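You operate a simulated robot arm through the tools that you are given. There is no shell and no other tool. Be economical: measure what you need, move in short steps, check, and stop when the job is done.

You are at the controls of a simulated two-armed robot. One attempt, no reset.

JOB
Pack the blue t-shirt in the suitcase and snap both clasps shut.
Fine: shut the lid; hold the suitcase steady with the other hand for each clasp.

Only the result counts: the job must be done as asked and must still hold three seconds after the hand-in. Knocking over, shifting, dropping, spilling or breaking anything else fails it. Lids that push on must go on centred and level and be pressed home; caps that screw on are set level and turned clockwise until they are tight. Flat cloth is picked up by pressing the open fingertips on it (5 to 10 N) and closing them slowly along it; thin cloth reads only 2 to 8 mm in the jaws.

ROBOT AND FRAMES
Two 7-joint arms with two-finger parallel grippers on one trunk, on a base that drives. Base frame: it is fixed to the floor where the robot stands at the start and does not move with it; the origin is under the middle of the robot, x ahead of it, y to its left, z up. Readings come in mm, rad, newtons and seconds.
The left shoulder is at the start at [60, 143, 903], the right one opposite. With the tool pointing down near the work surface each hand reaches from about 100 to 680 mm from the robot's upright axis, wherever it stands, measured 20 degrees to its own side. Places, roughly: inside of the suitcase [900, 100, 500]; left suitcase clasp [800, -100, 600]; right suitcase clasp [1100, 0, 600]; suitcase lid [900, 300, 700]. Payload 1.57 kg a hand.
The tool frame of a hand sits at the grasp point between the pads (the TCP): z along the fingers, y along the line on which they close. The tips reach 30 mm beyond it. The gripper opens to 110 mm. The fingers are 24 mm wide and 12 mm thick; the gripper's body (48 by 112 mm) begins 78 mm behind the TCP.
Orientation is told as [roll, pitch, yaw] about the base's x, y, z axes, in that order, counted from this pose: with the fingers straight down and closing along the base's y, the tool's x points along the base's -x, its y along +y and its z along -z.

CONTROLS
- The arms move only by the tool step_arm. It takes "left_targets", "right_targets" or both (then of equal length, played together; a hand with none holds still); each is a list of rows, each a list of 7 numbers: the turn, a rotation vector about the tool's x, y, z in units of 4 degrees (1.0 is 4 degrees), then the shift along the tool's x, y, z in units of 20 mm (1.0 is 20 mm), then the finger opening in cm, from 0 to 11. In form: [[wx, wy, wz, dx, dy, dz, claw], ...]. A call has 1 to 8 rows; each row shifts and turns the commanded pose from where the row before left it, along the tool's axes as they then stand. A call with a number of a shift or a turn outside -1 to 1 is refused whole. A row lasts 0.2 s, in which the tool goes at most 50 mm and 0.15 rad; a call with a longer step from one row to the next is refused whole, and so is a gripper value outside its range. Where a pose cannot be reached the arm comes as near as it can. A force on the tool above 40 N (or 10 N above the force at the start of the call, whichever is more), or a blocked arm, ends the call early, and 0.2 s more pass. The fingers move at their own pace (about 45 mm/s each) and stop on an object; they squeeze with about 22 N. The grip force told is the motor's: it shows also when the fingers shut on nothing. Time passes only in rows, and 0.2 s behind the last, so rows that do not move let the fingers close. It gives the time, the measured TCP pose, the force on the tool (base axes), the opening and the grip force at its end, in the units of the frame above (readings bear some noise), with the torque about the TCP (base axes, N m) and any sound that the robot's microphone picked up.
- Cameras (640 x 400 px; columns grow to the right, rows downward): "scene" is now at [47.3, 14.7, 1513.9]; the picture's right is [0.19, -0.98, 0.00], its down [-0.73, -0.14, -0.67] and it looks along [0.66, 0.13, -0.74] (base axes); focal length 284 px, centre (320, 200). "left" rides on the left gripper at [70, -16, -141] in its tool frame; the picture's right is [0.23, 0.97, 0.00], its down [-0.86, 0.20, -0.48] and it looks along [-0.47, 0.11, 0.88] (tool axes); focal length 222 px, centre (320, 200). "right" rides on the right gripper at [70, 16, -141] in its tool frame; the picture's right is [-0.23, 0.97, 0.00], its down [-0.86, -0.20, -0.48] and it looks along [-0.47, -0.11, 0.88] (tool axes); focal length 222 px, centre (320, 200). There is no depth. A picture from a camera that has moved, and an enlarged one, comes with that camera's place and axes in the base frame and with its lens.
- capture(camera): a new picture of that camera. The clock stands still meanwhile.
- raise_lower(by): slides the trunk up (or, below 0, down) by that many mm; the arms and the scene camera ride with it, the base frame stays. It gives what a move gives, with no picture.
- roll_base(legs): drives the robot by 1 to 6 legs, each [ahead, left, turn to the left] in mm, mm and rad, along the robot's own axes; the way and the turn of a leg run together, so that a leg with both is an arc; at most 1500 mm and 3.142 rad a leg. The arms and the cameras ride along, it lands a little off, and it stops where it bumps. It gives what a move gives.
- aim_head(pan, tilt): turns the head with the scene camera to pan (to the left, within 1.501 rad either way) and tilt (down, from -0.506 to 1.204), counted from straight ahead of the robot. It gives what a move gives.
- zoom(camera, box): a new picture of the part [left, top, right, bottom] of that camera's present view, enlarged. The clock stands still meanwhile.
- finish_job(): hands the job in; it is judged then, once.

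Work in short steps. Places have to be worked out from the pictures, the camera data and where the tool is seen: move nearer, look again, correct. Check each grasp and each placing, and mend what went wrong. You have 120 turns and 88 pictures in all, those below and enlarged ones among them. Open the grippers and draw the arms clear of the work before you hand the job in, unless the task says otherwise.

The tools are called after "Call:" by a JSON object that holds its "fn" and its "kwargs". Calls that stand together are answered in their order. step_arm: Moves the arms, as the interface text tells. Its arguments: {"type":"object","properties":{"left_targets":{"type":"array","items":{"type":"array","items":{"type":"number"}}},"right_targets":{"type":"array","items":{"type":"array","items":{"type":"number"}}}},"required":[]} The other tools are called the same way: raise_lower (by) slides the trunk up or down; roll_base (legs) drives the base; aim_head (pan, tilt) turns the head that bears the scene camera; capture (camera) takes a picture; zoom (camera, box) takes an enlarged picture of a part of a camera's view; finish_job () hands the job in.

At the start:

```text
t: 0.0
left_position: [492.3, 202.2, 1084.1]
left_tool_rot: [0.0, -0.001, -0.001]
left_ft_force: [0.1, 0.5, 0.0]
left_ft_torque: [0.0, -0.03, -0.01]
left_width: 110.0
left_finger_force: 0.0
right_position: [428.0, -173.0, 1006.9]
right_tool_rot: [-0.001, -0.002, 0.001]
right_ft_force: [0.4, 0.0, 0.1]
right_ft_torque: [-0.01, -0.01, 0.0]
right_width: 109.8
right_finger_force: 0.0
trunk travel left (down, up): [-502.0, 88.0]
robot x, y, heading: [-0.7, 1.6, -0.001]
head pan, tilt: [0.187, 0.833]
```

scene: 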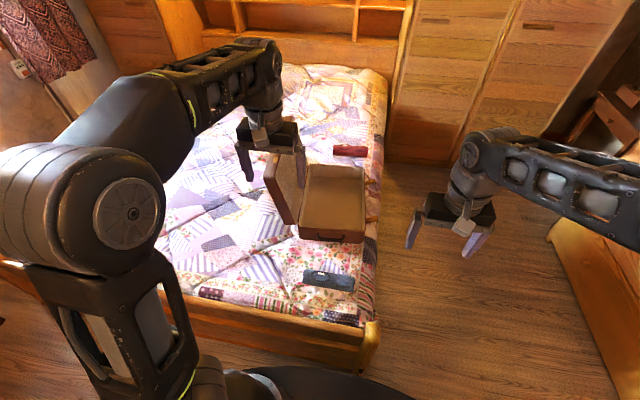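
right: 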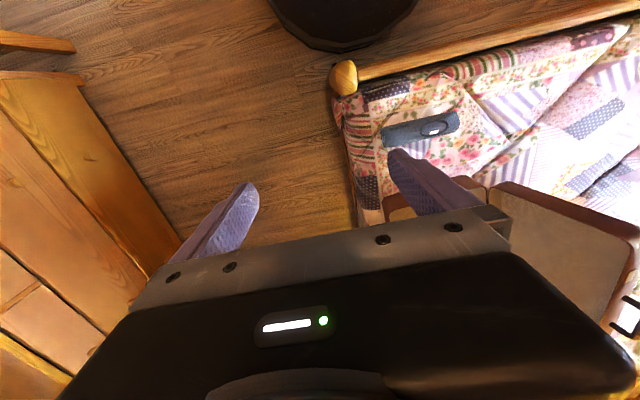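
left: 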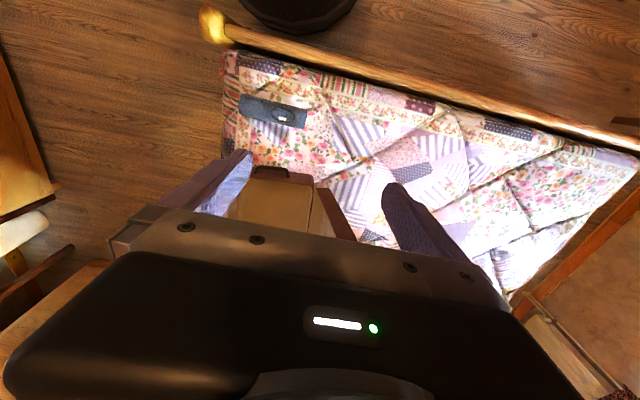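

I'll take a closer look at the suitcase and the clothing on the bed.

Call:
{"fn": "zoom", "kwargs": {"camera": "scene", "box": [230, 120, 410, 310]}}

```text
2.11 times, centred on (320, 215) of scene
camera zoom: at [47.3, 14.7, 1513.9], right [0.19, -0.98, 0.0], down [-0.73, -0.14, -0.67], along [0.66, 0.13, -0.74], focal length 598 px, centre (320, 168)
```

zoom: 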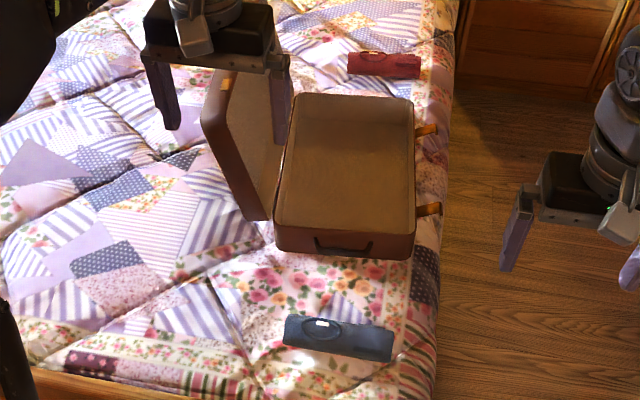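

The blue shirt lies near (538, 80) and the suitcase spans x 700–1115, y −30–285, hinged on the left with its clasps on the right side. I plan to work from the right side of the bed, so I look at that floor space first.

Call:
{"fn": "aim_head", "kwargs": {"pan": -0.7, "tilt": 0.8}}

Call:
{"fn": "capture", "kwargs": {"camera": "scene"}}

```text
t: 1.2
left_position: [491.8, 201.6, 1083.1]
left_tool_rot: [0.0, -0.002, 0.0]
left_ft_force: [-0.2, 0.1, -1.1]
left_ft_torque: [0.01, -0.02, 0.01]
left_width: 110.0
left_finger_force: 0.1
right_position: [428.0, -172.3, 1007.4]
right_tool_rot: [0.0, -0.002, 0.0]
right_ft_force: [0.9, 0.1, 0.7]
right_ft_torque: [0.0, -0.02, 0.01]
right_width: 109.9
right_finger_force: 0.0
trunk travel left (down, up): [-502.0, 88.0]
robot x, y, heading: [-2.3, -2.1, 0.002]
head pan, tilt: [-0.7, 0.799]
```

```text
83 pictures are left
camera scene: at [31.3, -51.9, 1516.5], right [-0.64, -0.77, 0.0], down [-0.55, 0.46, -0.7], along [0.53, -0.45, -0.72], focal length 284 px, centre (320, 200)
```

scene: 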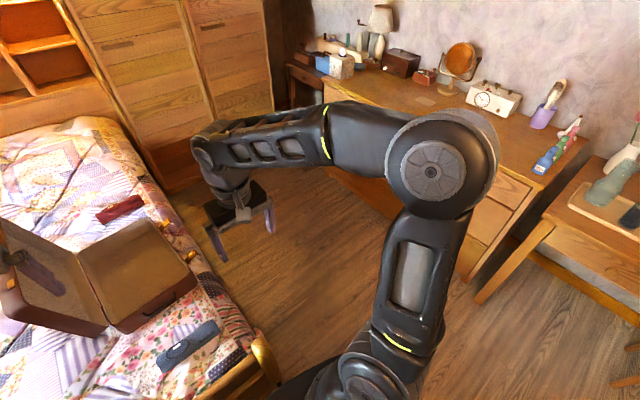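

The aisle between bed edge (y≈−90) and desk (y≈−1150) is wide and clear. I drive to about (850, −530), facing the bed.

Call:
{"fn": "roll_base", "kwargs": {"legs": [[0, -530, 0], [850, 0, 0], [0, 0, 1.571]]}}

Call:
{"fn": "aim_head", "kwargs": {"pan": 0.0, "tilt": 0.95}}

Call:
{"fn": "capture", "kwargs": {"camera": "scene"}}

```text
t: 12.2
left_position: [645.1, -39.7, 1083.6]
left_tool_rot: [-0.001, -0.002, 1.576]
left_ft_force: [0.8, 0.0, 0.1]
left_ft_torque: [0.0, 0.0, 0.02]
left_width: 110.1
left_finger_force: 0.1
right_position: [1020.3, -101.5, 1007.2]
right_tool_rot: [0.0, 0.0, 1.576]
right_ft_force: [-0.6, 0.1, 0.5]
right_ft_torque: [-0.02, -0.02, -0.01]
right_width: 109.9
right_finger_force: 0.2
trunk travel left (down, up): [-502.0, 88.0]
robot x, y, heading: [850.5, -533.7, 1.577]
head pan, tilt: [-0.7, 0.799]
```

```text
t: 13.3
left_position: [644.8, -40.6, 1084.5]
left_tool_rot: [0.001, -0.003, 1.578]
left_ft_force: [0.0, 0.2, 0.1]
left_ft_torque: [0.0, 0.03, -0.01]
left_width: 110.2
left_finger_force: 0.1
right_position: [1021.1, -102.8, 1007.5]
right_tool_rot: [0.0, -0.004, 1.574]
right_ft_force: [1.1, -0.4, -0.4]
right_ft_torque: [0.01, 0.02, -0.01]
right_width: 109.7
right_finger_force: 0.2
trunk travel left (down, up): [-502.0, 88.0]
robot x, y, heading: [852.8, -531.1, 1.574]
head pan, tilt: [0.0, 0.949]
```

```text
82 pictures are left
camera scene: at [849.2, -488.7, 1505.0], right [1.0, 0.0, 0.0], down [0.0, -0.81, -0.58], along [0.0, 0.58, -0.81], focal length 284 px, centre (320, 200)
```

scene: 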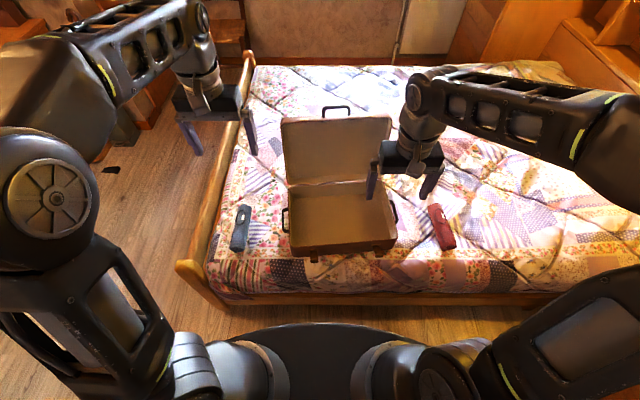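

I'm in front of the clasps now. Zooming in on the suitcase and shirt.

Call:
{"fn": "zoom", "kwargs": {"camera": "scene", "box": [220, 170, 412, 290]}}

Call:
{"fn": "zoom", "kwargs": {"camera": "scene", "box": [220, 90, 412, 210]}}

```text
3.33 times, centred on (316, 230) of scene
camera zoom: at [849.2, -488.7, 1505.0], right [1.0, 0.0, 0.0], down [0.0, -0.81, -0.58], along [0.0, 0.58, -0.81], focal length 947 px, centre (333, 100)
```

zoom: 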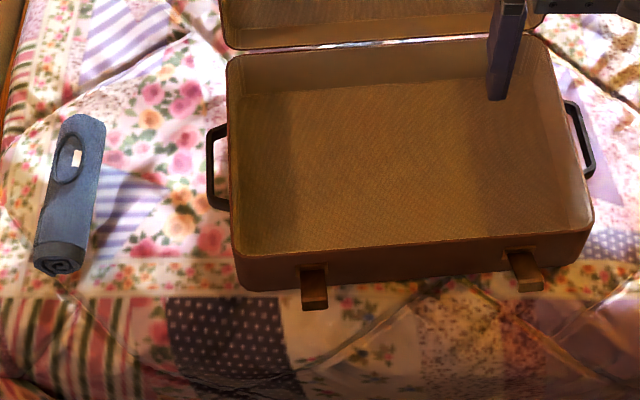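

```text
3.33 times, centred on (316, 150) of scene
camera zoom: at [849.2, -488.7, 1505.0], right [1.0, 0.0, 0.0], down [0.0, -0.81, -0.58], along [0.0, 0.58, -0.81], focal length 947 px, centre (333, 367)
```

zoom: 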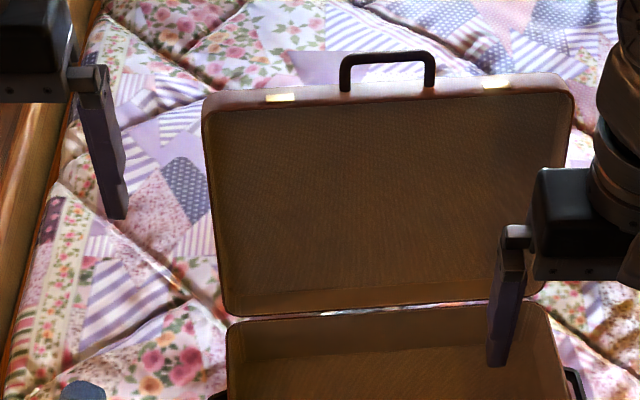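

The base front is nearly at the bed already, so I can't drive closer. I strafe left to bring the shirt into the left hand's range, then lower the trunk 200 mm for better reach.

Call:
{"fn": "roll_base", "kwargs": {"legs": [[0, 120, 0]]}}

Call:
{"fn": "raise_lower", "kwargs": {"by": -200}}

Call:
{"fn": "capture", "kwargs": {"camera": "scene"}}

Call:
{"fn": "capture", "kwargs": {"camera": "left"}}

```text
t: 14.5
left_position: [522.4, -41.2, 1082.7]
left_tool_rot: [-0.002, -0.003, 1.575]
left_ft_force: [-0.4, 0.1, -0.5]
left_ft_torque: [-0.03, -0.08, 0.03]
left_width: 110.0
left_finger_force: 0.1
right_position: [898.6, -103.9, 1007.0]
right_tool_rot: [-0.001, -0.002, 1.576]
right_ft_force: [-0.1, -0.5, 0.0]
right_ft_torque: [0.01, -0.04, 0.0]
right_width: 110.0
right_finger_force: 0.1
trunk travel left (down, up): [-502.0, 88.0]
robot x, y, heading: [730.2, -531.1, 1.576]
head pan, tilt: [0.0, 0.949]
```

```text
t: 16.7
left_position: [524.7, -40.2, 883.6]
left_tool_rot: [0.0, -0.001, 1.577]
left_ft_force: [0.2, 0.3, 0.0]
left_ft_torque: [-0.02, 0.01, 0.0]
left_width: 110.0
left_finger_force: 0.1
right_position: [900.7, -103.9, 805.8]
right_tool_rot: [0.0, -0.002, 1.576]
right_ft_force: [0.0, -0.1, 0.4]
right_ft_torque: [0.01, 0.02, 0.01]
right_width: 110.2
right_finger_force: 0.1
trunk travel left (down, up): [-302.0, 288.0]
robot x, y, heading: [731.5, -530.9, 1.571]
head pan, tilt: [0.0, 0.949]
```

```text
79 pictures are left
camera scene: at [728.9, -489.4, 1305.0], right [1.0, 0.01, 0.0], down [0.0, -0.81, -0.58], along [0.0, 0.58, -0.81], focal length 284 px, centre (320, 200)
```

scene: 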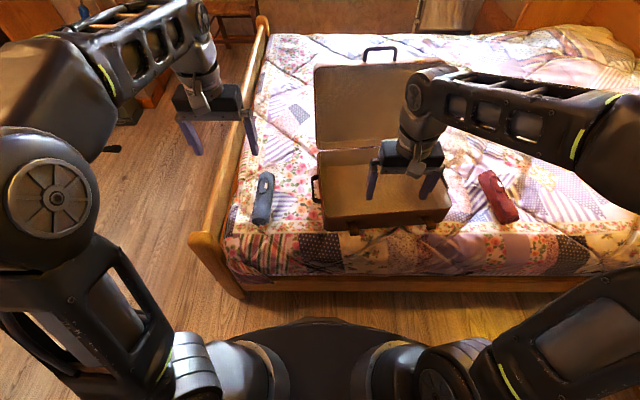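

```text
78 pictures are left
camera left: at [541.3, -110.7, 1024.8], right [-0.97, -0.23, 0.0], down [-0.2, 0.85, 0.48], along [-0.11, 0.47, -0.88], focal length 222 px, centre (320, 200)
```

left: 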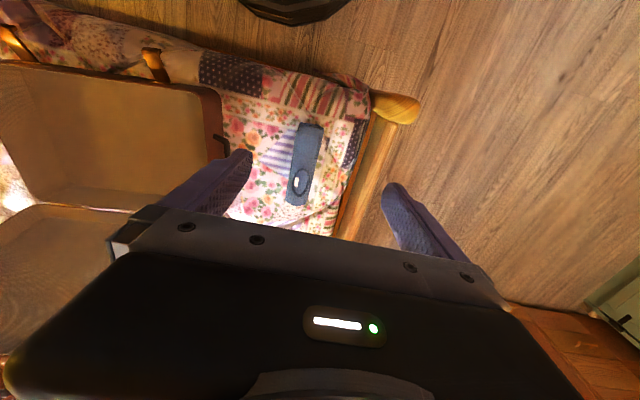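

From the left camera the shirt's centre is at about (540, 78), axis tilted 0.06 rad. I move the left hand above it.

Call:
{"fn": "step_arm", "kwargs": {"left_targets": [[0, 0, -0.43, -0.74, -0.1, 1, 11], [0, 0, -0.43, -0.74, -0.1, 1, 11], [0, 0, 0, -0.74, -0.1, 1, 11], [0, 0, 0, -0.74, -0.1, 1, 11], [0, 0, 0, -0.74, -0.1, 1, 11], [0, 0, 0, -0.74, -0.1, 1, 11], [0, 0, 0, -0.74, -0.1, 1, 11], [0, 0, 0, -0.74, -0.1, 1, 11]]}}

Call:
{"fn": "step_arm", "kwargs": {"left_targets": [[0, 0, 0, 0, 0, 1, 11], [0, 0, 0, 0, 0, 1, 11], [0, 0, 0, 0, 0, 1, 11], [0, 0, 0, 0, 0, 1, 11]]}}

Call:
{"fn": "capture", "kwargs": {"camera": "left"}}

```text
t: 18.5
left_position: [533.9, 78.5, 723.1]
left_tool_rot: [-0.001, -0.001, 1.638]
left_ft_force: [0.8, -0.5, 0.3]
left_ft_torque: [-0.02, -0.01, -0.01]
left_width: 110.0
left_finger_force: 0.1
right_position: [900.8, -103.0, 807.6]
right_tool_rot: [0.001, 0.0, 1.575]
right_ft_force: [-0.5, 0.4, 0.4]
right_ft_torque: [0.01, -0.03, 0.01]
right_width: 110.1
right_finger_force: 0.1
trunk travel left (down, up): [-302.0, 288.0]
robot x, y, heading: [729.0, -531.0, 1.576]
head pan, tilt: [0.0, 0.949]
```

```text
t: 19.5
left_position: [534.3, 78.2, 643.2]
left_tool_rot: [-0.001, -0.002, 1.636]
left_ft_force: [-0.5, -0.7, 0.3]
left_ft_torque: [0.02, 0.01, 0.01]
left_width: 110.0
left_finger_force: 0.0
right_position: [901.1, -104.9, 807.7]
right_tool_rot: [-0.001, -0.001, 1.577]
right_ft_force: [-0.1, 0.1, 0.8]
right_ft_torque: [0.0, 0.0, 0.03]
right_width: 109.9
right_finger_force: 0.0
trunk travel left (down, up): [-302.0, 288.0]
robot x, y, heading: [730.6, -532.9, 1.574]
head pan, tilt: [0.0, 0.949]
```

```text
77 pictures are left
camera left: at [555.3, 9.4, 784.5], right [-0.96, -0.29, 0.0], down [-0.26, 0.84, 0.48], along [-0.14, 0.46, -0.88], focal length 222 px, centre (320, 200)
```

left: 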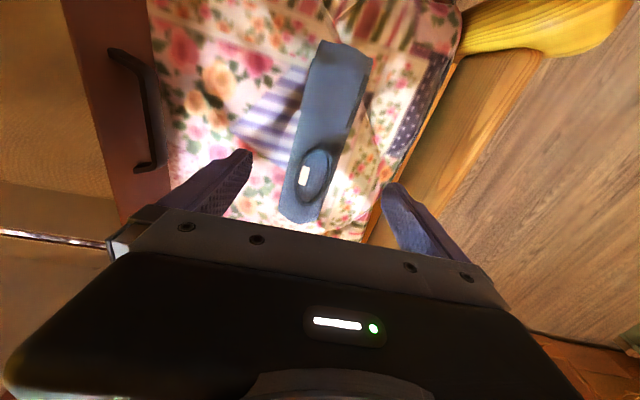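

Hand is centred over the roll. Descend to TCP z≈540 then close.

Call:
{"fn": "step_arm", "kwargs": {"left_targets": [[0, 0, 0, 0, -0.1, 1, 11], [0, 0, 0, 0, 0, 1, 11], [0, 0, 0, 0, 0, 1, 11], [0, 0, 0, 0, 0, 1, 11], [0, 0, 0, 0, 0, 0.7, 11], [0, 0, 0, 0, 0, 0.4, 11]]}}

Call:
{"fn": "capture", "kwargs": {"camera": "left"}}

```text
t: 20.9
left_position: [535.2, 78.1, 542.7]
left_tool_rot: [0.001, -0.002, 1.636]
left_ft_force: [0.3, 0.1, -0.6]
left_ft_torque: [0.02, 0.02, -0.01]
left_width: 110.2
left_finger_force: 0.0
right_position: [900.6, -103.3, 807.2]
right_tool_rot: [0.003, -0.003, 1.577]
right_ft_force: [-0.3, -0.7, 0.0]
right_ft_torque: [0.02, 0.0, -0.02]
right_width: 110.0
right_finger_force: 0.0
trunk travel left (down, up): [-302.0, 288.0]
robot x, y, heading: [728.5, -532.2, 1.576]
head pan, tilt: [0.0, 0.949]
```

```text
76 pictures are left
camera left: at [556.2, 9.9, 682.9], right [-0.96, -0.29, 0.0], down [-0.26, 0.84, 0.48], along [-0.14, 0.46, -0.88], focal length 222 px, centre (320, 200)
```

left: 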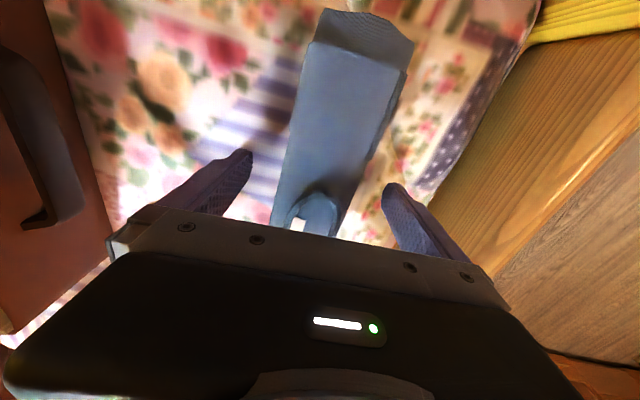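

Fingers straddle the roll. Lower 8 mm more and close gently.

Call:
{"fn": "step_arm", "kwargs": {"left_targets": [[0, 0, 0, 0, 0, 0.4, 11], [0, 0, 0, 0, 0, 0, 8], [0, 0, 0, 0, 0, 0, 6], [0, 0, 0, 0, 0, 0, 4], [0, 0, 0, 0, 0, 0, 2], [0, 0, 0, 0, 0, 0, 2], [0, 0, 0, 0, 0, 0, 2]]}}

```text
t: 22.5
left_position: [534.9, 78.7, 533.7]
left_tool_rot: [0.0, -0.002, 1.637]
left_ft_force: [1.7, 0.3, 0.2]
left_ft_torque: [0.02, 0.0, -0.09]
left_width: 66.6
left_finger_force: 21.9
right_position: [901.1, -104.0, 807.5]
right_tool_rot: [0.001, -0.002, 1.574]
right_ft_force: [-0.9, -0.6, -0.2]
right_ft_torque: [0.04, -0.02, 0.0]
right_width: 110.0
right_finger_force: 0.1
trunk travel left (down, up): [-302.0, 288.0]
robot x, y, heading: [732.6, -535.7, 1.576]
head pan, tilt: [0.0, 0.949]
```

Gripped (67 mm, 22 N). Lift 160 mm, check, and strafe the base 150 mm toward +x.

Call:
{"fn": "step_arm", "kwargs": {"left_targets": [[0, 0, 0, 0, 0, -1, 2], [0, 0, 0, 0, 0, -1, 2], [0, 0, 0, 0, 0, -1, 2], [0, 0, 0, 0, 0, -1, 2], [0, 0, 0, 0, 0, -1, 2], [0, 0, 0, 0, 0, -1, 2], [0, 0, 0, 0, 0, -1, 2], [0, 0, 0, 0, 0, -1, 2]]}}

Call:
{"fn": "roll_base", "kwargs": {"legs": [[0, -150, 0]]}}

Call:
{"fn": "capture", "kwargs": {"camera": "scene"}}

```text
t: 24.3
left_position: [536.5, 77.9, 694.8]
left_tool_rot: [0.003, 0.0, 1.637]
left_ft_force: [-0.6, -0.3, -0.7]
left_ft_torque: [-0.01, -0.01, 0.03]
left_width: 66.1
left_finger_force: 22.4
right_position: [899.3, -102.5, 806.4]
right_tool_rot: [-0.001, -0.003, 1.574]
right_ft_force: [0.0, 0.2, 0.5]
right_ft_torque: [-0.01, 0.03, 0.01]
right_width: 110.0
right_finger_force: 0.0
trunk travel left (down, up): [-302.0, 288.0]
robot x, y, heading: [731.3, -533.1, 1.578]
head pan, tilt: [0.0, 0.949]
```

```text
t: 25.7
left_position: [686.4, 79.2, 694.0]
left_tool_rot: [0.001, -0.001, 1.635]
left_ft_force: [-0.2, -0.1, -1.1]
left_ft_torque: [0.04, 0.03, 0.0]
left_width: 66.4
left_finger_force: 22.2
right_position: [1050.7, -101.4, 807.3]
right_tool_rot: [-0.001, 0.0, 1.576]
right_ft_force: [-0.2, 0.3, 0.2]
right_ft_torque: [0.01, 0.05, 0.03]
right_width: 110.1
right_finger_force: 0.1
trunk travel left (down, up): [-302.0, 288.0]
robot x, y, heading: [879.2, -528.6, 1.572]
head pan, tilt: [0.0, 0.949]
```

```text
75 pictures are left
camera scene: at [879.3, -488.3, 1305.0], right [1.0, 0.01, 0.0], down [0.0, -0.81, -0.58], along [0.0, 0.58, -0.81], focal length 284 px, centre (320, 200)
```

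scene: 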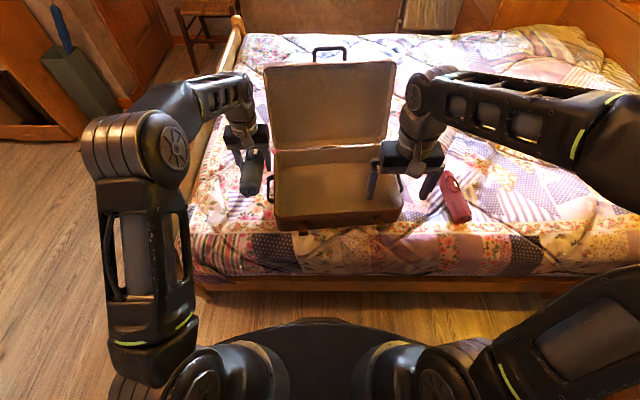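

Shirt is held. Move it over the suitcase's left half.

Call:
{"fn": "step_arm", "kwargs": {"left_targets": [[0, 0, 0, -0.133, -0.925, 0, 2], [0, 0, 0, -0.133, -0.925, 0, 2], [0, 0, 0, -0.133, -0.925, 0, 2], [0, 0, 0, -0.133, -0.925, 0, 2], [0, 0, 0, -0.133, -0.925, 0, 2], [0, 0, 0, -0.133, -0.925, 0, 2], [0, 0, 0, -0.133, -0.925, 0, 2]]}}

Call:
{"fn": "zoom", "kwargs": {"camera": "scene", "box": [230, 100, 422, 240]}}

Call:
{"fn": "capture", "kwargs": {"camera": "left"}}

```text
t: 27.3
left_position: [814.3, 105.9, 693.6]
left_tool_rot: [0.0, 0.001, 1.637]
left_ft_force: [-0.1, -0.2, -1.4]
left_ft_torque: [0.01, 0.02, 0.01]
left_width: 66.2
left_finger_force: 21.6
right_position: [1050.2, -101.9, 807.8]
right_tool_rot: [0.001, -0.002, 1.575]
right_ft_force: [0.4, 0.0, 0.0]
right_ft_torque: [0.01, -0.02, 0.02]
right_width: 110.0
right_finger_force: 0.0
trunk travel left (down, up): [-302.0, 288.0]
robot x, y, heading: [881.8, -534.2, 1.574]
head pan, tilt: [0.0, 0.949]
```

```text
2.86 times, centred on (326, 170) of scene
camera zoom: at [879.0, -488.3, 1305.0], right [1.0, 0.01, 0.0], down [0.0, -0.81, -0.58], along [0.0, 0.58, -0.81], focal length 812 px, centre (303, 286)
```

zoom: 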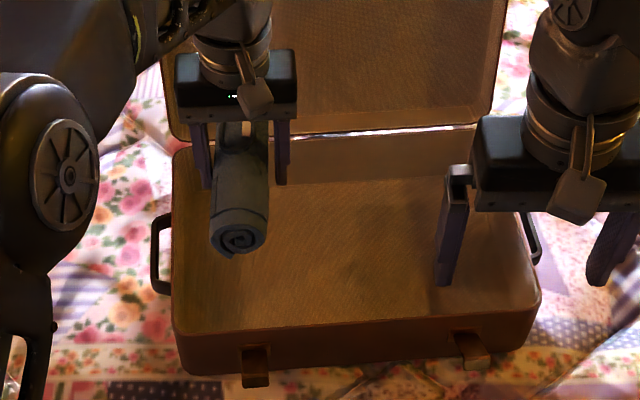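

```text
73 pictures are left
camera left: at [835.0, 37.9, 834.8], right [-0.96, -0.29, 0.0], down [-0.26, 0.84, 0.48], along [-0.14, 0.46, -0.88], focal length 222 px, centre (320, 200)
```

left: 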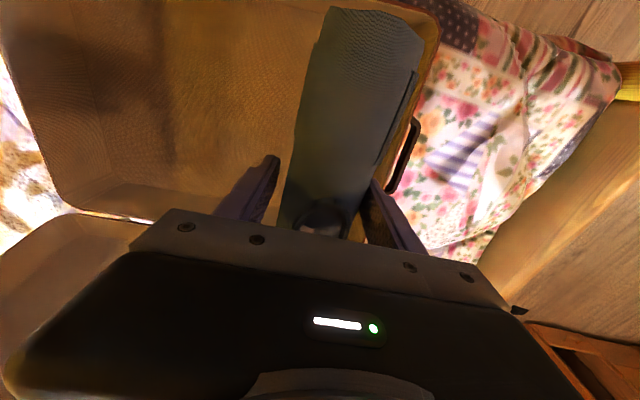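

The roll hangs above the interior. I shift 20 mm more from the left wall and lower it.

Call:
{"fn": "step_arm", "kwargs": {"left_targets": [[0, 0, 0, -0.2, -1, 0.5, 2], [0, 0, 0, 0, 0, 1, 2], [0, 0, 0, 0, 0, 1, 2], [0, 0, 0, 0, 0, 1, 2], [0, 0, 0, 0, 0, 1, 2], [0, 0, 0, 0, 0, 1, 2], [0, 0, 0, 0, 0, 1, 2], [0, 0, 0, 0, 0, 0.4, 2]]}}

Call:
{"fn": "zoom", "kwargs": {"camera": "scene", "box": [230, 100, 422, 240]}}

```text
t: 29.1
left_position: [833.0, 111.8, 554.7]
left_tool_rot: [0.0, -0.001, 1.638]
left_ft_force: [0.4, -0.6, -1.7]
left_ft_torque: [0.02, -0.03, 0.05]
left_width: 66.0
left_finger_force: 21.8
right_position: [1049.3, -101.4, 807.8]
right_tool_rot: [0.001, -0.003, 1.576]
right_ft_force: [0.3, -0.6, 1.1]
right_ft_torque: [-0.03, 0.02, 0.0]
right_width: 110.1
right_finger_force: 0.1
trunk travel left (down, up): [-302.0, 288.0]
robot x, y, heading: [880.8, -530.0, 1.574]
head pan, tilt: [0.0, 0.949]
```

```text
2.86 times, centred on (326, 170) of scene
camera zoom: at [879.0, -488.2, 1305.0], right [1.0, 0.01, 0.0], down [0.0, -0.81, -0.58], along [0.0, 0.58, -0.81], focal length 812 px, centre (303, 286)
```

zoom: 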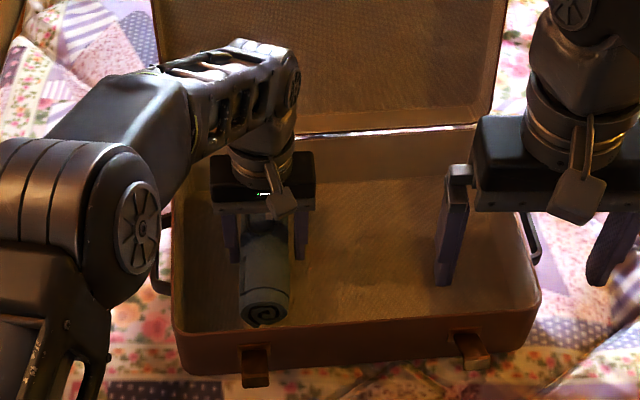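

No contact yet; lower slowly until it rests, watching the force.

Call:
{"fn": "step_arm", "kwargs": {"left_targets": [[0, 0, 0, 0, 0, 0.25, 2], [0, 0, 0, 0, 0, 0.25, 2], [0, 0, 0, 0, 0, 0.15, 2]]}}

```text
t: 29.9
left_position: [833.3, 111.2, 542.3]
left_tool_rot: [0.001, 0.0, 1.637]
left_ft_force: [0.7, -0.4, -1.9]
left_ft_torque: [0.02, 0.0, 0.03]
left_width: 66.0
left_finger_force: 22.4
right_position: [1050.5, -101.8, 806.2]
right_tool_rot: [0.0, -0.003, 1.578]
right_ft_force: [0.3, -1.0, -0.3]
right_ft_torque: [0.03, -0.01, -0.01]
right_width: 109.9
right_finger_force: 0.1
trunk travel left (down, up): [-302.0, 288.0]
robot x, y, heading: [881.3, -527.1, 1.578]
head pan, tilt: [0.0, 0.949]
```

Still hanging free; 5 mm more.

Call:
{"fn": "step_arm", "kwargs": {"left_targets": [[0, 0, 0, 0, 0, 0.15, 2], [0, 0, 0, 0, 0, 0.1, 2]]}}

```text
t: 30.5
left_position: [833.6, 112.0, 539.9]
left_tool_rot: [0.001, -0.002, 1.637]
left_ft_force: [-1.3, -3.6, 13.8]
left_ft_torque: [-0.35, 0.32, -0.29]
left_width: 65.7
left_finger_force: 21.7
right_position: [1050.0, -102.0, 807.3]
right_tool_rot: [0.0, -0.002, 1.576]
right_ft_force: [0.0, -0.2, -0.5]
right_ft_torque: [0.02, 0.02, -0.05]
right_width: 110.1
right_finger_force: 0.2
trunk travel left (down, up): [-302.0, 288.0]
robot x, y, heading: [879.3, -533.7, 1.575]
head pan, tilt: [0.0, 0.949]
```

Contact with the floor (14 N). Release gently and rise.

Call:
{"fn": "step_arm", "kwargs": {"left_targets": [[0, 0, 0, 0, 0, -0.15, 2], [0, 0, 0, 0, 0, 0, 8], [0, 0, 0, 0, 0, 0, 9], [0, 0, 0, 0, 0, 0, 9], [0, 0, 0, 0, 0, -0.5, 9], [0, 0, 0, 0, 0, -1, 9], [0, 0, 0, 0, 0, -1, 9], [0, 0, 0, 0, 0, -1, 9]]}}

Call:
{"fn": "step_arm", "kwargs": {"left_targets": [[0, 0, 0, 0.2, 0, -1, 9], [0, 0, 0, 0.5, 0, -1, 9], [0, 0, 0, 1, 0, -1, 9], [0, 0, 0, 1, 0.5, -1, 9], [0, 0, 0, 1, 1, -1, 9], [0, 0, 0, 1, 1, -1, 9], [0, 0, 0, 1, 1, -1, 9], [0, 0, 0, 1, 1, -1, 9]]}}

Call:
{"fn": "zoom", "kwargs": {"camera": "scene", "box": [230, 100, 422, 240]}}

```text
t: 32.3
left_position: [834.1, 112.0, 611.1]
left_tool_rot: [-0.001, 0.001, 1.638]
left_ft_force: [0.0, -0.1, 0.0]
left_ft_torque: [-0.01, 0.0, 0.02]
left_width: 90.0
left_finger_force: 0.1
right_position: [1050.3, -102.7, 806.5]
right_tool_rot: [0.001, -0.001, 1.577]
right_ft_force: [-0.1, -0.1, -0.5]
right_ft_torque: [0.01, -0.02, 0.03]
right_width: 109.8
right_finger_force: 0.0
trunk travel left (down, up): [-302.0, 288.0]
robot x, y, heading: [882.0, -530.2, 1.573]
head pan, tilt: [0.0, 0.949]
```

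```text
t: 34.1
left_position: [751.5, -27.5, 769.4]
left_tool_rot: [0.0, -0.004, 1.636]
left_ft_force: [-0.5, -0.1, 0.5]
left_ft_torque: [0.01, -0.02, 0.03]
left_width: 89.9
left_finger_force: 0.1
right_position: [1049.8, -102.7, 808.1]
right_tool_rot: [0.001, -0.003, 1.575]
right_ft_force: [-0.1, 0.0, 1.1]
right_ft_torque: [-0.02, -0.01, -0.01]
right_width: 110.0
right_finger_force: 0.0
trunk travel left (down, up): [-302.0, 288.0]
robot x, y, heading: [879.0, -533.0, 1.576]
head pan, tilt: [0.0, 0.949]
```

```text
2.86 times, centred on (326, 170) of scene
camera zoom: at [878.9, -488.7, 1305.0], right [1.0, 0.01, 0.0], down [0.0, -0.81, -0.58], along [0.0, 0.58, -0.81], focal length 812 px, centre (303, 286)
```

zoom: 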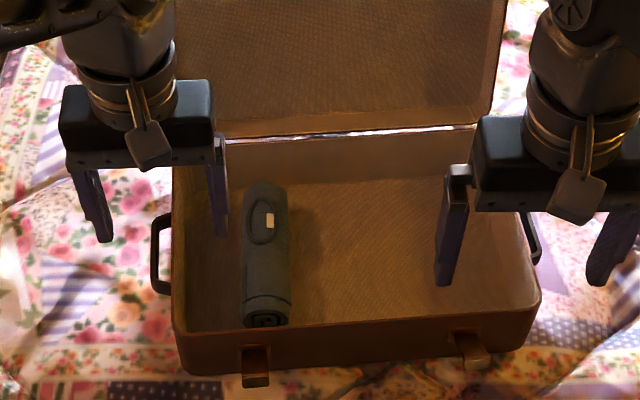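

Shirt is packed. To close the lid (leaning back, top edge near y≈345, z≈840) I'll push it from behind at its left edge, working from the foot of the bed. Raise trunk and drive there.

Call:
{"fn": "raise_lower", "kwargs": {"by": 180}}

Call:
{"fn": "roll_base", "kwargs": {"legs": [[0, 885, 0], [0, 0, -1.575], [0, 750, 0]]}}

Call:
{"fn": "aim_head", "kwargs": {"pan": 0.0, "tilt": 0.8}}

Call:
{"fn": "capture", "kwargs": {"camera": "scene"}}

```text
t: 36.1
left_position: [752.2, -26.9, 950.2]
left_tool_rot: [0.0, -0.001, 1.636]
left_ft_force: [1.2, 0.4, -0.2]
left_ft_torque: [0.0, 0.02, 0.0]
left_width: 90.2
left_finger_force: 0.1
right_position: [1050.3, -102.4, 986.8]
right_tool_rot: [0.001, -0.002, 1.578]
right_ft_force: [0.5, -0.4, -0.2]
right_ft_torque: [0.01, 0.0, 0.01]
right_width: 109.9
right_finger_force: 0.1
trunk travel left (down, up): [-482.0, 108.0]
robot x, y, heading: [879.8, -532.8, 1.58]
head pan, tilt: [0.0, 0.949]
```

```text
t: 48.2
left_position: [517.3, 329.4, 950.1]
left_tool_rot: [0.0, -0.001, 0.043]
left_ft_force: [0.0, 0.2, -0.9]
left_ft_torque: [0.03, 0.04, 0.02]
left_width: 90.3
left_finger_force: 0.0
right_position: [434.6, 32.8, 987.0]
right_tool_rot: [0.0, -0.001, -0.021]
right_ft_force: [-0.6, 0.4, 0.2]
right_ft_torque: [0.02, -0.02, 0.02]
right_width: 110.2
right_finger_force: 0.2
trunk travel left (down, up): [-482.0, 108.0]
robot x, y, heading: [14.0, 213.8, -0.017]
head pan, tilt: [0.0, 0.949]
```

```text
t: 49.0
left_position: [518.6, 329.0, 950.0]
left_tool_rot: [-0.001, -0.003, 0.041]
left_ft_force: [0.2, 0.5, -0.1]
left_ft_torque: [-0.02, -0.01, -0.02]
left_width: 89.7
left_finger_force: 0.1
right_position: [436.0, 32.2, 987.2]
right_tool_rot: [0.0, -0.002, -0.019]
right_ft_force: [0.1, 0.1, 0.6]
right_ft_torque: [0.01, 0.02, -0.03]
right_width: 110.1
right_finger_force: 0.0
trunk travel left (down, up): [-482.0, 108.0]
robot x, y, heading: [8.9, 214.3, -0.017]
head pan, tilt: [0.0, 0.799]
```

```text
70 pictures are left
camera scene: at [61.1, 213.0, 1496.5], right [-0.02, -1.0, 0.0], down [-0.72, 0.01, -0.7], along [0.7, -0.01, -0.72], focal length 284 px, centre (320, 200)
```

scene: 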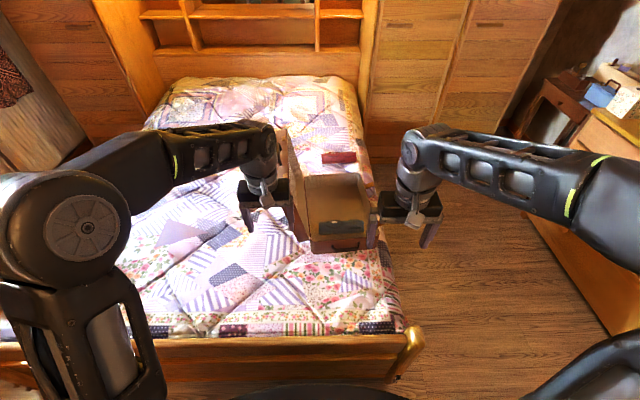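

Zoom to see the lid's profile from this end.

Call:
{"fn": "zoom", "kwargs": {"camera": "scene", "box": [225, 115, 385, 265]}}

```text
2.67 times, centred on (305, 190) of scene
camera zoom: at [61.1, 213.0, 1496.5], right [-0.02, -1.0, 0.0], down [-0.72, 0.01, -0.7], along [0.7, -0.01, -0.72], focal length 758 px, centre (360, 227)
```

zoom: 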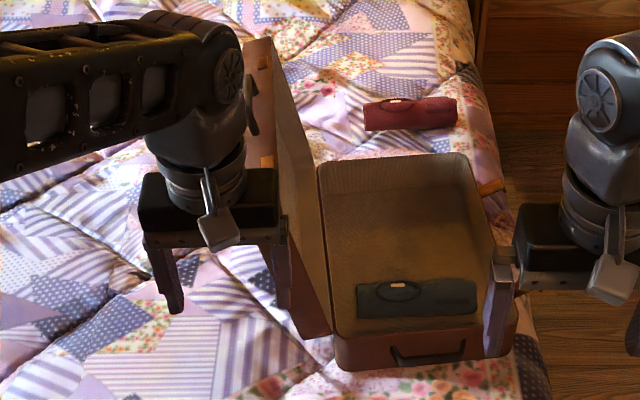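

I move the left hand left to y≈470 while rotating it to point along +x.

Call:
{"fn": "step_arm", "kwargs": {"left_targets": [[0, -1, 0, 0, 1, 0, 4], [0, -1, 0, 0, 1, 0, 2], [0, -1, 0, 0, 1, 0, 0], [0, -1, 0, 0, 1, 0, 0], [0, -1, 0, 0, 1, 0, 0], [0, -1, 0, 0, 1, 0, 0], [0, -1, 0, 0, 1, 0, 0], [0, -1, 0, 0, 0, 0, 0]]}}

Call:
{"fn": "step_arm", "kwargs": {"left_targets": [[0, -1, 0, 0, 0, 0, 0], [0, -1, 0, 0, 0, 0, 0], [0, -1, 0, 0, 0, 0, 0], [0, -1, 0, 0, 0, 0, 0], [0, -1, 0, 0, 0, 0, 0], [0, -1, 0, 0, 0, 0, 0], [0, -1, 0, 0, 0, 0, 0], [0, -1, 0, 0, 0, 0, 0]]}}

Call:
{"fn": "step_arm", "kwargs": {"left_targets": [[0, -1, 0, 0, 0, 0, 0], [0, -1, 0, 0, 0, 0, 0], [0, -1, 0, 0, 0, 0, 0], [0, -1, 0, 0, 0, 0, 0], [0, -1, 0, 0, 0, 0, 0], [0, -0.6, 0, 0, 0, 0, 0]]}}

Call:
{"fn": "zoom", "kwargs": {"camera": "scene", "box": [165, 75, 385, 265]}}

```text
t: 50.8
left_position: [513.4, 467.5, 949.7]
left_tool_rot: [0.002, -0.564, 0.038]
left_ft_force: [-0.8, -0.7, 0.0]
left_ft_torque: [0.03, -0.01, 0.02]
left_width: 0.0
left_finger_force: 21.2
right_position: [435.7, 33.9, 987.3]
right_tool_rot: [-0.001, -0.002, -0.018]
right_ft_force: [-0.1, 0.2, 0.0]
right_ft_torque: [0.01, 0.03, 0.01]
right_width: 110.0
right_finger_force: 0.0
trunk travel left (down, up): [-482.0, 108.0]
robot x, y, heading: [9.5, 214.8, -0.018]
head pan, tilt: [0.0, 0.799]
```

```text
t: 52.5
left_position: [525.1, 476.3, 952.3]
left_tool_rot: [0.019, -1.007, 0.039]
left_ft_force: [-0.4, 1.0, 0.0]
left_ft_torque: [-0.01, 0.02, 0.02]
left_width: 0.0
left_finger_force: 20.7
left hand out of reach, approached as far as the arm can: row 5, 7, 8
right_position: [436.5, 32.8, 987.0]
right_tool_rot: [0.0, -0.002, -0.019]
right_ft_force: [0.4, 0.0, -0.4]
right_ft_torque: [0.01, -0.01, -0.01]
right_width: 110.1
right_finger_force: 0.1
trunk travel left (down, up): [-482.0, 108.0]
robot x, y, heading: [12.1, 215.2, -0.016]
head pan, tilt: [0.0, 0.799]
```

```text
t: 54.0
left_position: [556.3, 498.5, 999.7]
left_tool_rot: [0.092, -1.364, -0.032]
left_ft_force: [-0.1, 0.0, 0.7]
left_ft_torque: [-0.01, 0.05, -0.02]
left_width: 0.0
left_finger_force: 21.5
left hand out of reach, approached as far as the arm can: row 1, 2, 3, 4, 5, 6
right_position: [435.1, 33.6, 988.2]
right_tool_rot: [0.0, -0.002, -0.02]
right_ft_force: [-0.5, -0.1, 0.1]
right_ft_torque: [-0.01, -0.03, -0.03]
right_width: 110.0
right_finger_force: 0.1
trunk travel left (down, up): [-482.0, 108.0]
robot x, y, heading: [12.2, 213.3, -0.021]
head pan, tilt: [0.0, 0.799]
```

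```text
2.11 times, centred on (275, 170) of scene
camera zoom: at [61.3, 213.6, 1496.6], right [-0.02, -1.0, 0.0], down [-0.72, 0.01, -0.7], along [0.7, -0.01, -0.72], focal length 598 px, centre (415, 263)
```

zoom: 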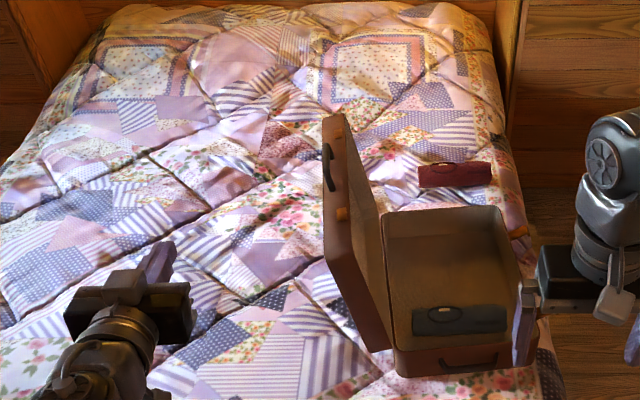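

The left hand is nearly horizontal and clear of the lid, whose outer face runs from about (y283, z593) to (y338, z865). Lower the trunk 150 mm, then advance along +x behind the lid.

Call:
{"fn": "raise_lower", "kwargs": {"by": -150}}

Call:
{"fn": "step_arm", "kwargs": {"left_targets": [[0, 0, 0, 0, 0, 1, 0], [0, 0, 0, 0, 0, 1, 0], [0, 0, 0, 0, 0, 1, 0], [0, 0, 0, 0, 0, 1, 0], [0, 0, 0, 0, 0, 1, 0], [0, 0, 0, 0, 0, 1, 0]]}}

Call:
{"fn": "capture", "kwargs": {"camera": "scene"}}

```text
t: 55.7
left_position: [555.3, 499.3, 850.3]
left_tool_rot: [0.087, -1.362, -0.028]
left_ft_force: [-0.2, 0.4, -0.9]
left_ft_torque: [-0.02, -0.03, -0.02]
left_width: 0.0
left_finger_force: 21.4
right_position: [435.4, 33.8, 837.4]
right_tool_rot: [0.0, -0.004, -0.019]
right_ft_force: [0.4, -0.9, 0.0]
right_ft_torque: [0.0, -0.04, 0.01]
right_width: 110.1
right_finger_force: 0.1
trunk travel left (down, up): [-332.0, 258.0]
robot x, y, heading: [7.8, 212.4, -0.023]
head pan, tilt: [0.0, 0.799]
```

```text
t: 57.1
left_position: [672.7, 506.7, 825.4]
left_tool_rot: [0.087, -1.359, -0.027]
left_ft_force: [-0.9, 1.1, 0.4]
left_ft_torque: [-0.01, 0.03, -0.03]
left_width: 0.2
left_finger_force: 21.5
right_position: [435.9, 33.6, 837.1]
right_tool_rot: [0.0, -0.002, -0.018]
right_ft_force: [0.6, -0.6, -0.7]
right_ft_torque: [-0.03, 0.0, -0.01]
right_width: 110.1
right_finger_force: 0.0
trunk travel left (down, up): [-332.0, 258.0]
robot x, y, heading: [14.9, 211.6, -0.021]
head pan, tilt: [0.0, 0.799]
```

```text
67 pictures are left
camera scene: at [61.1, 213.0, 1346.5], right [-0.02, -1.0, 0.0], down [-0.72, 0.01, -0.7], along [0.7, -0.01, -0.72], focal length 284 px, centre (320, 200)
```

scene: 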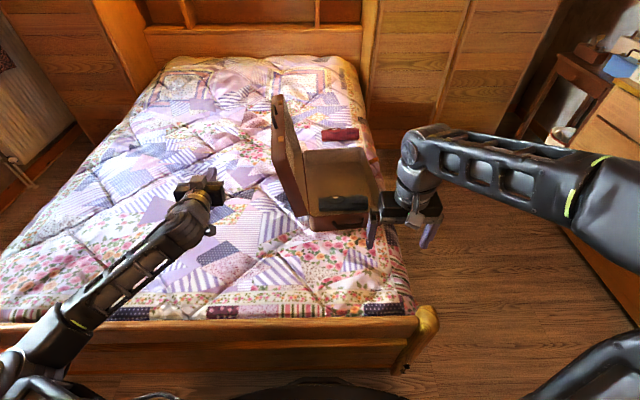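

Advance 75 mm more so the fingers lie behind the lid.

Call:
{"fn": "step_arm", "kwargs": {"left_targets": [[0, 0, 0, 0, 0, 1, 0], [0, 0, 0, 0, -0.3, 1, 0], [0, 0, 0, 0, -0.6, 1, 0], [0, 0, 0, 0, -1, 1, 0], [0, 0, 0, 0, -1, 0, 0]]}}

Call:
{"fn": "zoom", "kwargs": {"camera": "scene", "box": [180, 80, 390, 260]}}

```text
t: 58.3
left_position: [757.2, 465.7, 832.5]
left_tool_rot: [0.076, -1.353, -0.022]
left_ft_force: [0.1, 0.5, 0.0]
left_ft_torque: [-0.03, 0.0, -0.01]
left_width: 0.0
left_finger_force: 21.1
left hand out of reach, approached as far as the arm can: row 2, 3, 4, 5
right_position: [435.9, 33.2, 836.6]
right_tool_rot: [0.0, -0.002, -0.019]
right_ft_force: [0.7, 0.7, 0.2]
right_ft_torque: [0.05, 0.04, -0.05]
right_width: 110.1
right_finger_force: 0.0
trunk travel left (down, up): [-332.0, 258.0]
robot x, y, heading: [13.8, 214.1, -0.019]
head pan, tilt: [0.0, 0.799]
```

```text
2.22 times, centred on (285, 170) of scene
camera zoom: at [61.2, 213.0, 1346.5], right [-0.02, -1.0, 0.0], down [-0.72, 0.01, -0.7], along [0.7, -0.01, -0.72], focal length 632 px, centre (398, 267)
```

zoom: 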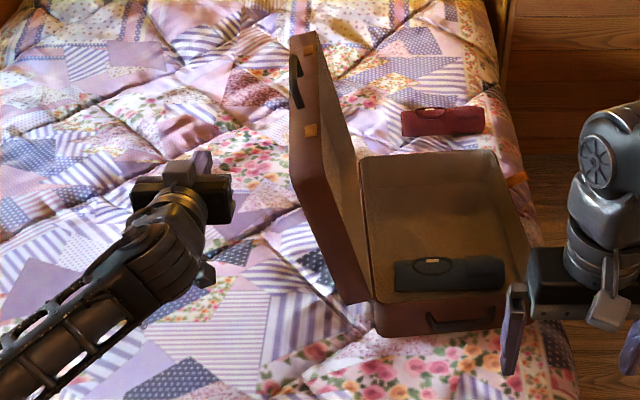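

Hand is behind the lid's outer side. Lower 40 mm and begin pushing toward −y.

Call:
{"fn": "step_arm", "kwargs": {"left_targets": [[0, 0, 0, 1, -1, 0, 0], [0, 0, 0, 1, -1, 0, 0], [0, 0, 0, 0, -1, 0, 0], [0, 0, 0, 0, -1, 0, 0], [0, 0, 0, 0, -1, 0, 0], [0, 0, 0, 0, -1, 0, 0], [0, 0, 0, 0, -1, 0, 0]]}}

Call:
{"fn": "zoom", "kwargs": {"camera": "scene", "box": [180, 80, 390, 260]}}

```text
t: 59.9
left_position: [749.5, 383.4, 868.3]
left_tool_rot: [0.076, -1.352, -0.021]
left_ft_force: [-0.3, 0.7, -0.4]
left_ft_torque: [-0.01, 0.0, -0.01]
left_width: 0.0
left_finger_force: 20.8
left hand out of reach, approached as far as the arm can: row 1, 2, 3, 4, 5, 6, 7
right_position: [435.9, 34.3, 837.4]
right_tool_rot: [-0.001, -0.001, -0.019]
right_ft_force: [0.7, -0.2, -0.4]
right_ft_torque: [-0.04, -0.01, 0.02]
right_width: 109.8
right_finger_force: 0.0
trunk travel left (down, up): [-332.0, 258.0]
robot x, y, heading: [6.9, 217.2, -0.021]
head pan, tilt: [0.0, 0.799]
```

```text
2.22 times, centred on (285, 170) of scene
camera zoom: at [61.2, 213.1, 1346.5], right [-0.02, -1.0, 0.0], down [-0.72, 0.01, -0.7], along [0.7, -0.01, -0.72], focal length 632 px, centre (398, 267)
```

zoom: 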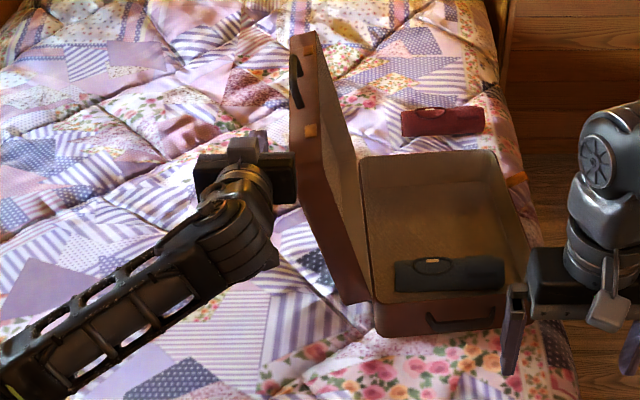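

The arm drifts upward at its limit (z 868), so I lower the trunk by 80 mm to bring the fingers beside the lid's outer face.

Call:
{"fn": "raise_lower", "kwargs": {"by": -90}}

Call:
{"fn": "step_arm", "kwargs": {"left_targets": [[0, 0, 0, 0, -1, 0, 0], [0, 0, 0, 0, -1, 0, 0], [0, 0, 0, 0, -1, 0, 0]]}}

Call:
{"fn": "zoom", "kwargs": {"camera": "scene", "box": [180, 60, 390, 240]}}

```text
t: 61.1
left_position: [750.6, 382.9, 778.6]
left_tool_rot: [0.077, -1.352, -0.023]
left_ft_force: [0.5, 0.0, 0.3]
left_ft_torque: [0.0, -0.06, 0.01]
left_width: 0.0
left_finger_force: 21.4
right_position: [435.4, 33.8, 748.0]
right_tool_rot: [0.0, -0.001, -0.018]
right_ft_force: [1.1, 1.4, -0.4]
right_ft_torque: [0.0, 0.02, 0.0]
right_width: 110.1
right_finger_force: 0.1
trunk travel left (down, up): [-242.0, 348.0]
robot x, y, heading: [10.2, 216.7, -0.021]
head pan, tilt: [0.0, 0.799]
```

```text
t: 62.0
left_position: [738.4, 372.3, 777.7]
left_tool_rot: [0.07, -1.347, -0.02]
left_ft_force: [-0.3, 0.0, -0.6]
left_ft_torque: [0.02, 0.0, -0.02]
left_width: 0.0
left_finger_force: 21.1
left hand out of reach, approached as far as the arm can: row 1, 2, 3
right_position: [435.2, 32.2, 748.1]
right_tool_rot: [0.0, -0.002, -0.02]
right_ft_force: [-0.1, 0.4, -0.2]
right_ft_torque: [0.0, -0.01, -0.05]
right_width: 110.2
right_finger_force: 0.1
trunk travel left (down, up): [-242.0, 348.0]
robot x, y, heading: [14.3, 216.2, -0.024]
head pan, tilt: [0.0, 0.799]
```

```text
2.22 times, centred on (285, 150) of scene
camera zoom: at [61.2, 213.1, 1256.5], right [-0.02, -1.0, 0.0], down [-0.72, 0.01, -0.7], along [0.7, -0.01, -0.72], focal length 632 px, centre (398, 311)
```

zoom: 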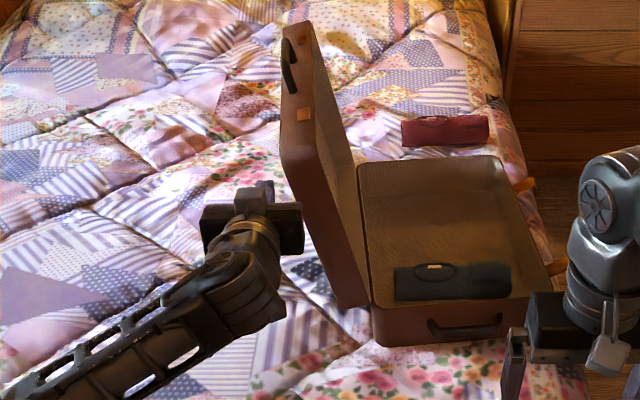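

Arm limits hinder further −y motion, so I use the base: strafe right 90 mm to push the lid up.

Call:
{"fn": "roll_base", "kwargs": {"legs": [[0, -90, 0]]}}

Call:
{"fn": "zoom", "kwargs": {"camera": "scene", "box": [160, 60, 370, 240]}}

```text
t: 63.0
left_position: [736.6, 283.7, 777.4]
left_tool_rot: [0.071, -1.348, -0.019]
left_ft_force: [-0.7, 0.5, 1.1]
left_ft_torque: [0.0, 0.03, 0.02]
left_width: 0.1
left_finger_force: 21.4
right_position: [433.2, -55.7, 746.7]
right_tool_rot: [0.001, -0.002, -0.02]
right_ft_force: [-1.2, 0.2, -0.2]
right_ft_torque: [0.0, -0.03, -0.04]
right_width: 109.9
right_finger_force: 0.1
trunk travel left (down, up): [-242.0, 348.0]
robot x, y, heading: [12.7, 121.6, -0.017]
head pan, tilt: [0.0, 0.799]
```

```text
2.22 times, centred on (265, 150) of scene
camera zoom: at [59.5, 123.6, 1256.5], right [-0.02, -1.0, 0.0], down [-0.72, 0.01, -0.7], along [0.7, -0.01, -0.72], focal length 632 px, centre (442, 311)
```

zoom: 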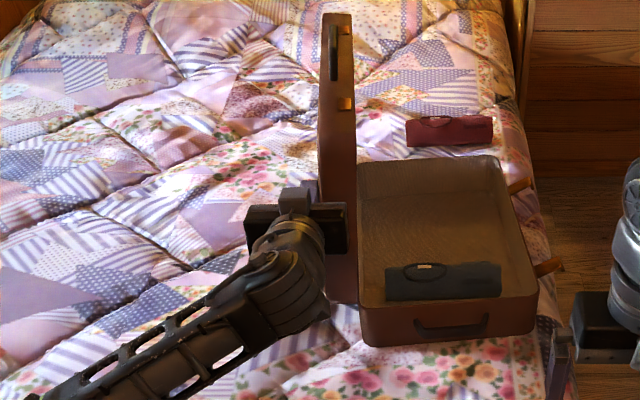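

The lid is now about vertical and the suitcase hasn't moved. Continue 60 mm.

Call:
{"fn": "roll_base", "kwargs": {"legs": [[0, -60, 0]]}}

Call:
{"fn": "zoom", "kwargs": {"camera": "scene", "box": [160, 60, 370, 240]}}

```text
t: 64.0
left_position: [735.1, 225.0, 777.0]
left_tool_rot: [0.072, -1.346, -0.019]
left_ft_force: [1.0, -0.7, 0.6]
left_ft_torque: [-0.02, 0.02, 0.01]
left_width: 0.2
left_finger_force: 21.4
right_position: [433.7, -115.7, 746.7]
right_tool_rot: [-0.001, -0.003, -0.019]
right_ft_force: [0.4, -0.5, 0.1]
right_ft_torque: [-0.03, -0.01, 0.02]
right_width: 109.9
right_finger_force: 0.0
trunk travel left (down, up): [-242.0, 348.0]
robot x, y, heading: [9.5, 63.5, -0.022]
head pan, tilt: [0.0, 0.799]
```

```text
2.22 times, centred on (265, 150) of scene
camera zoom: at [58.3, 63.7, 1256.5], right [-0.02, -1.0, 0.0], down [-0.72, 0.01, -0.7], along [0.7, -0.01, -0.72], focal length 632 px, centre (442, 311)
```

zoom: 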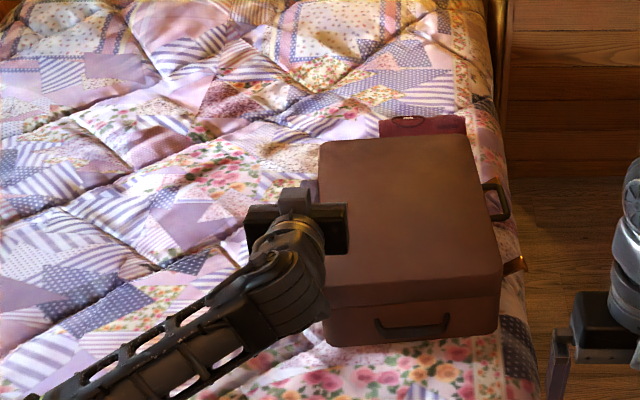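

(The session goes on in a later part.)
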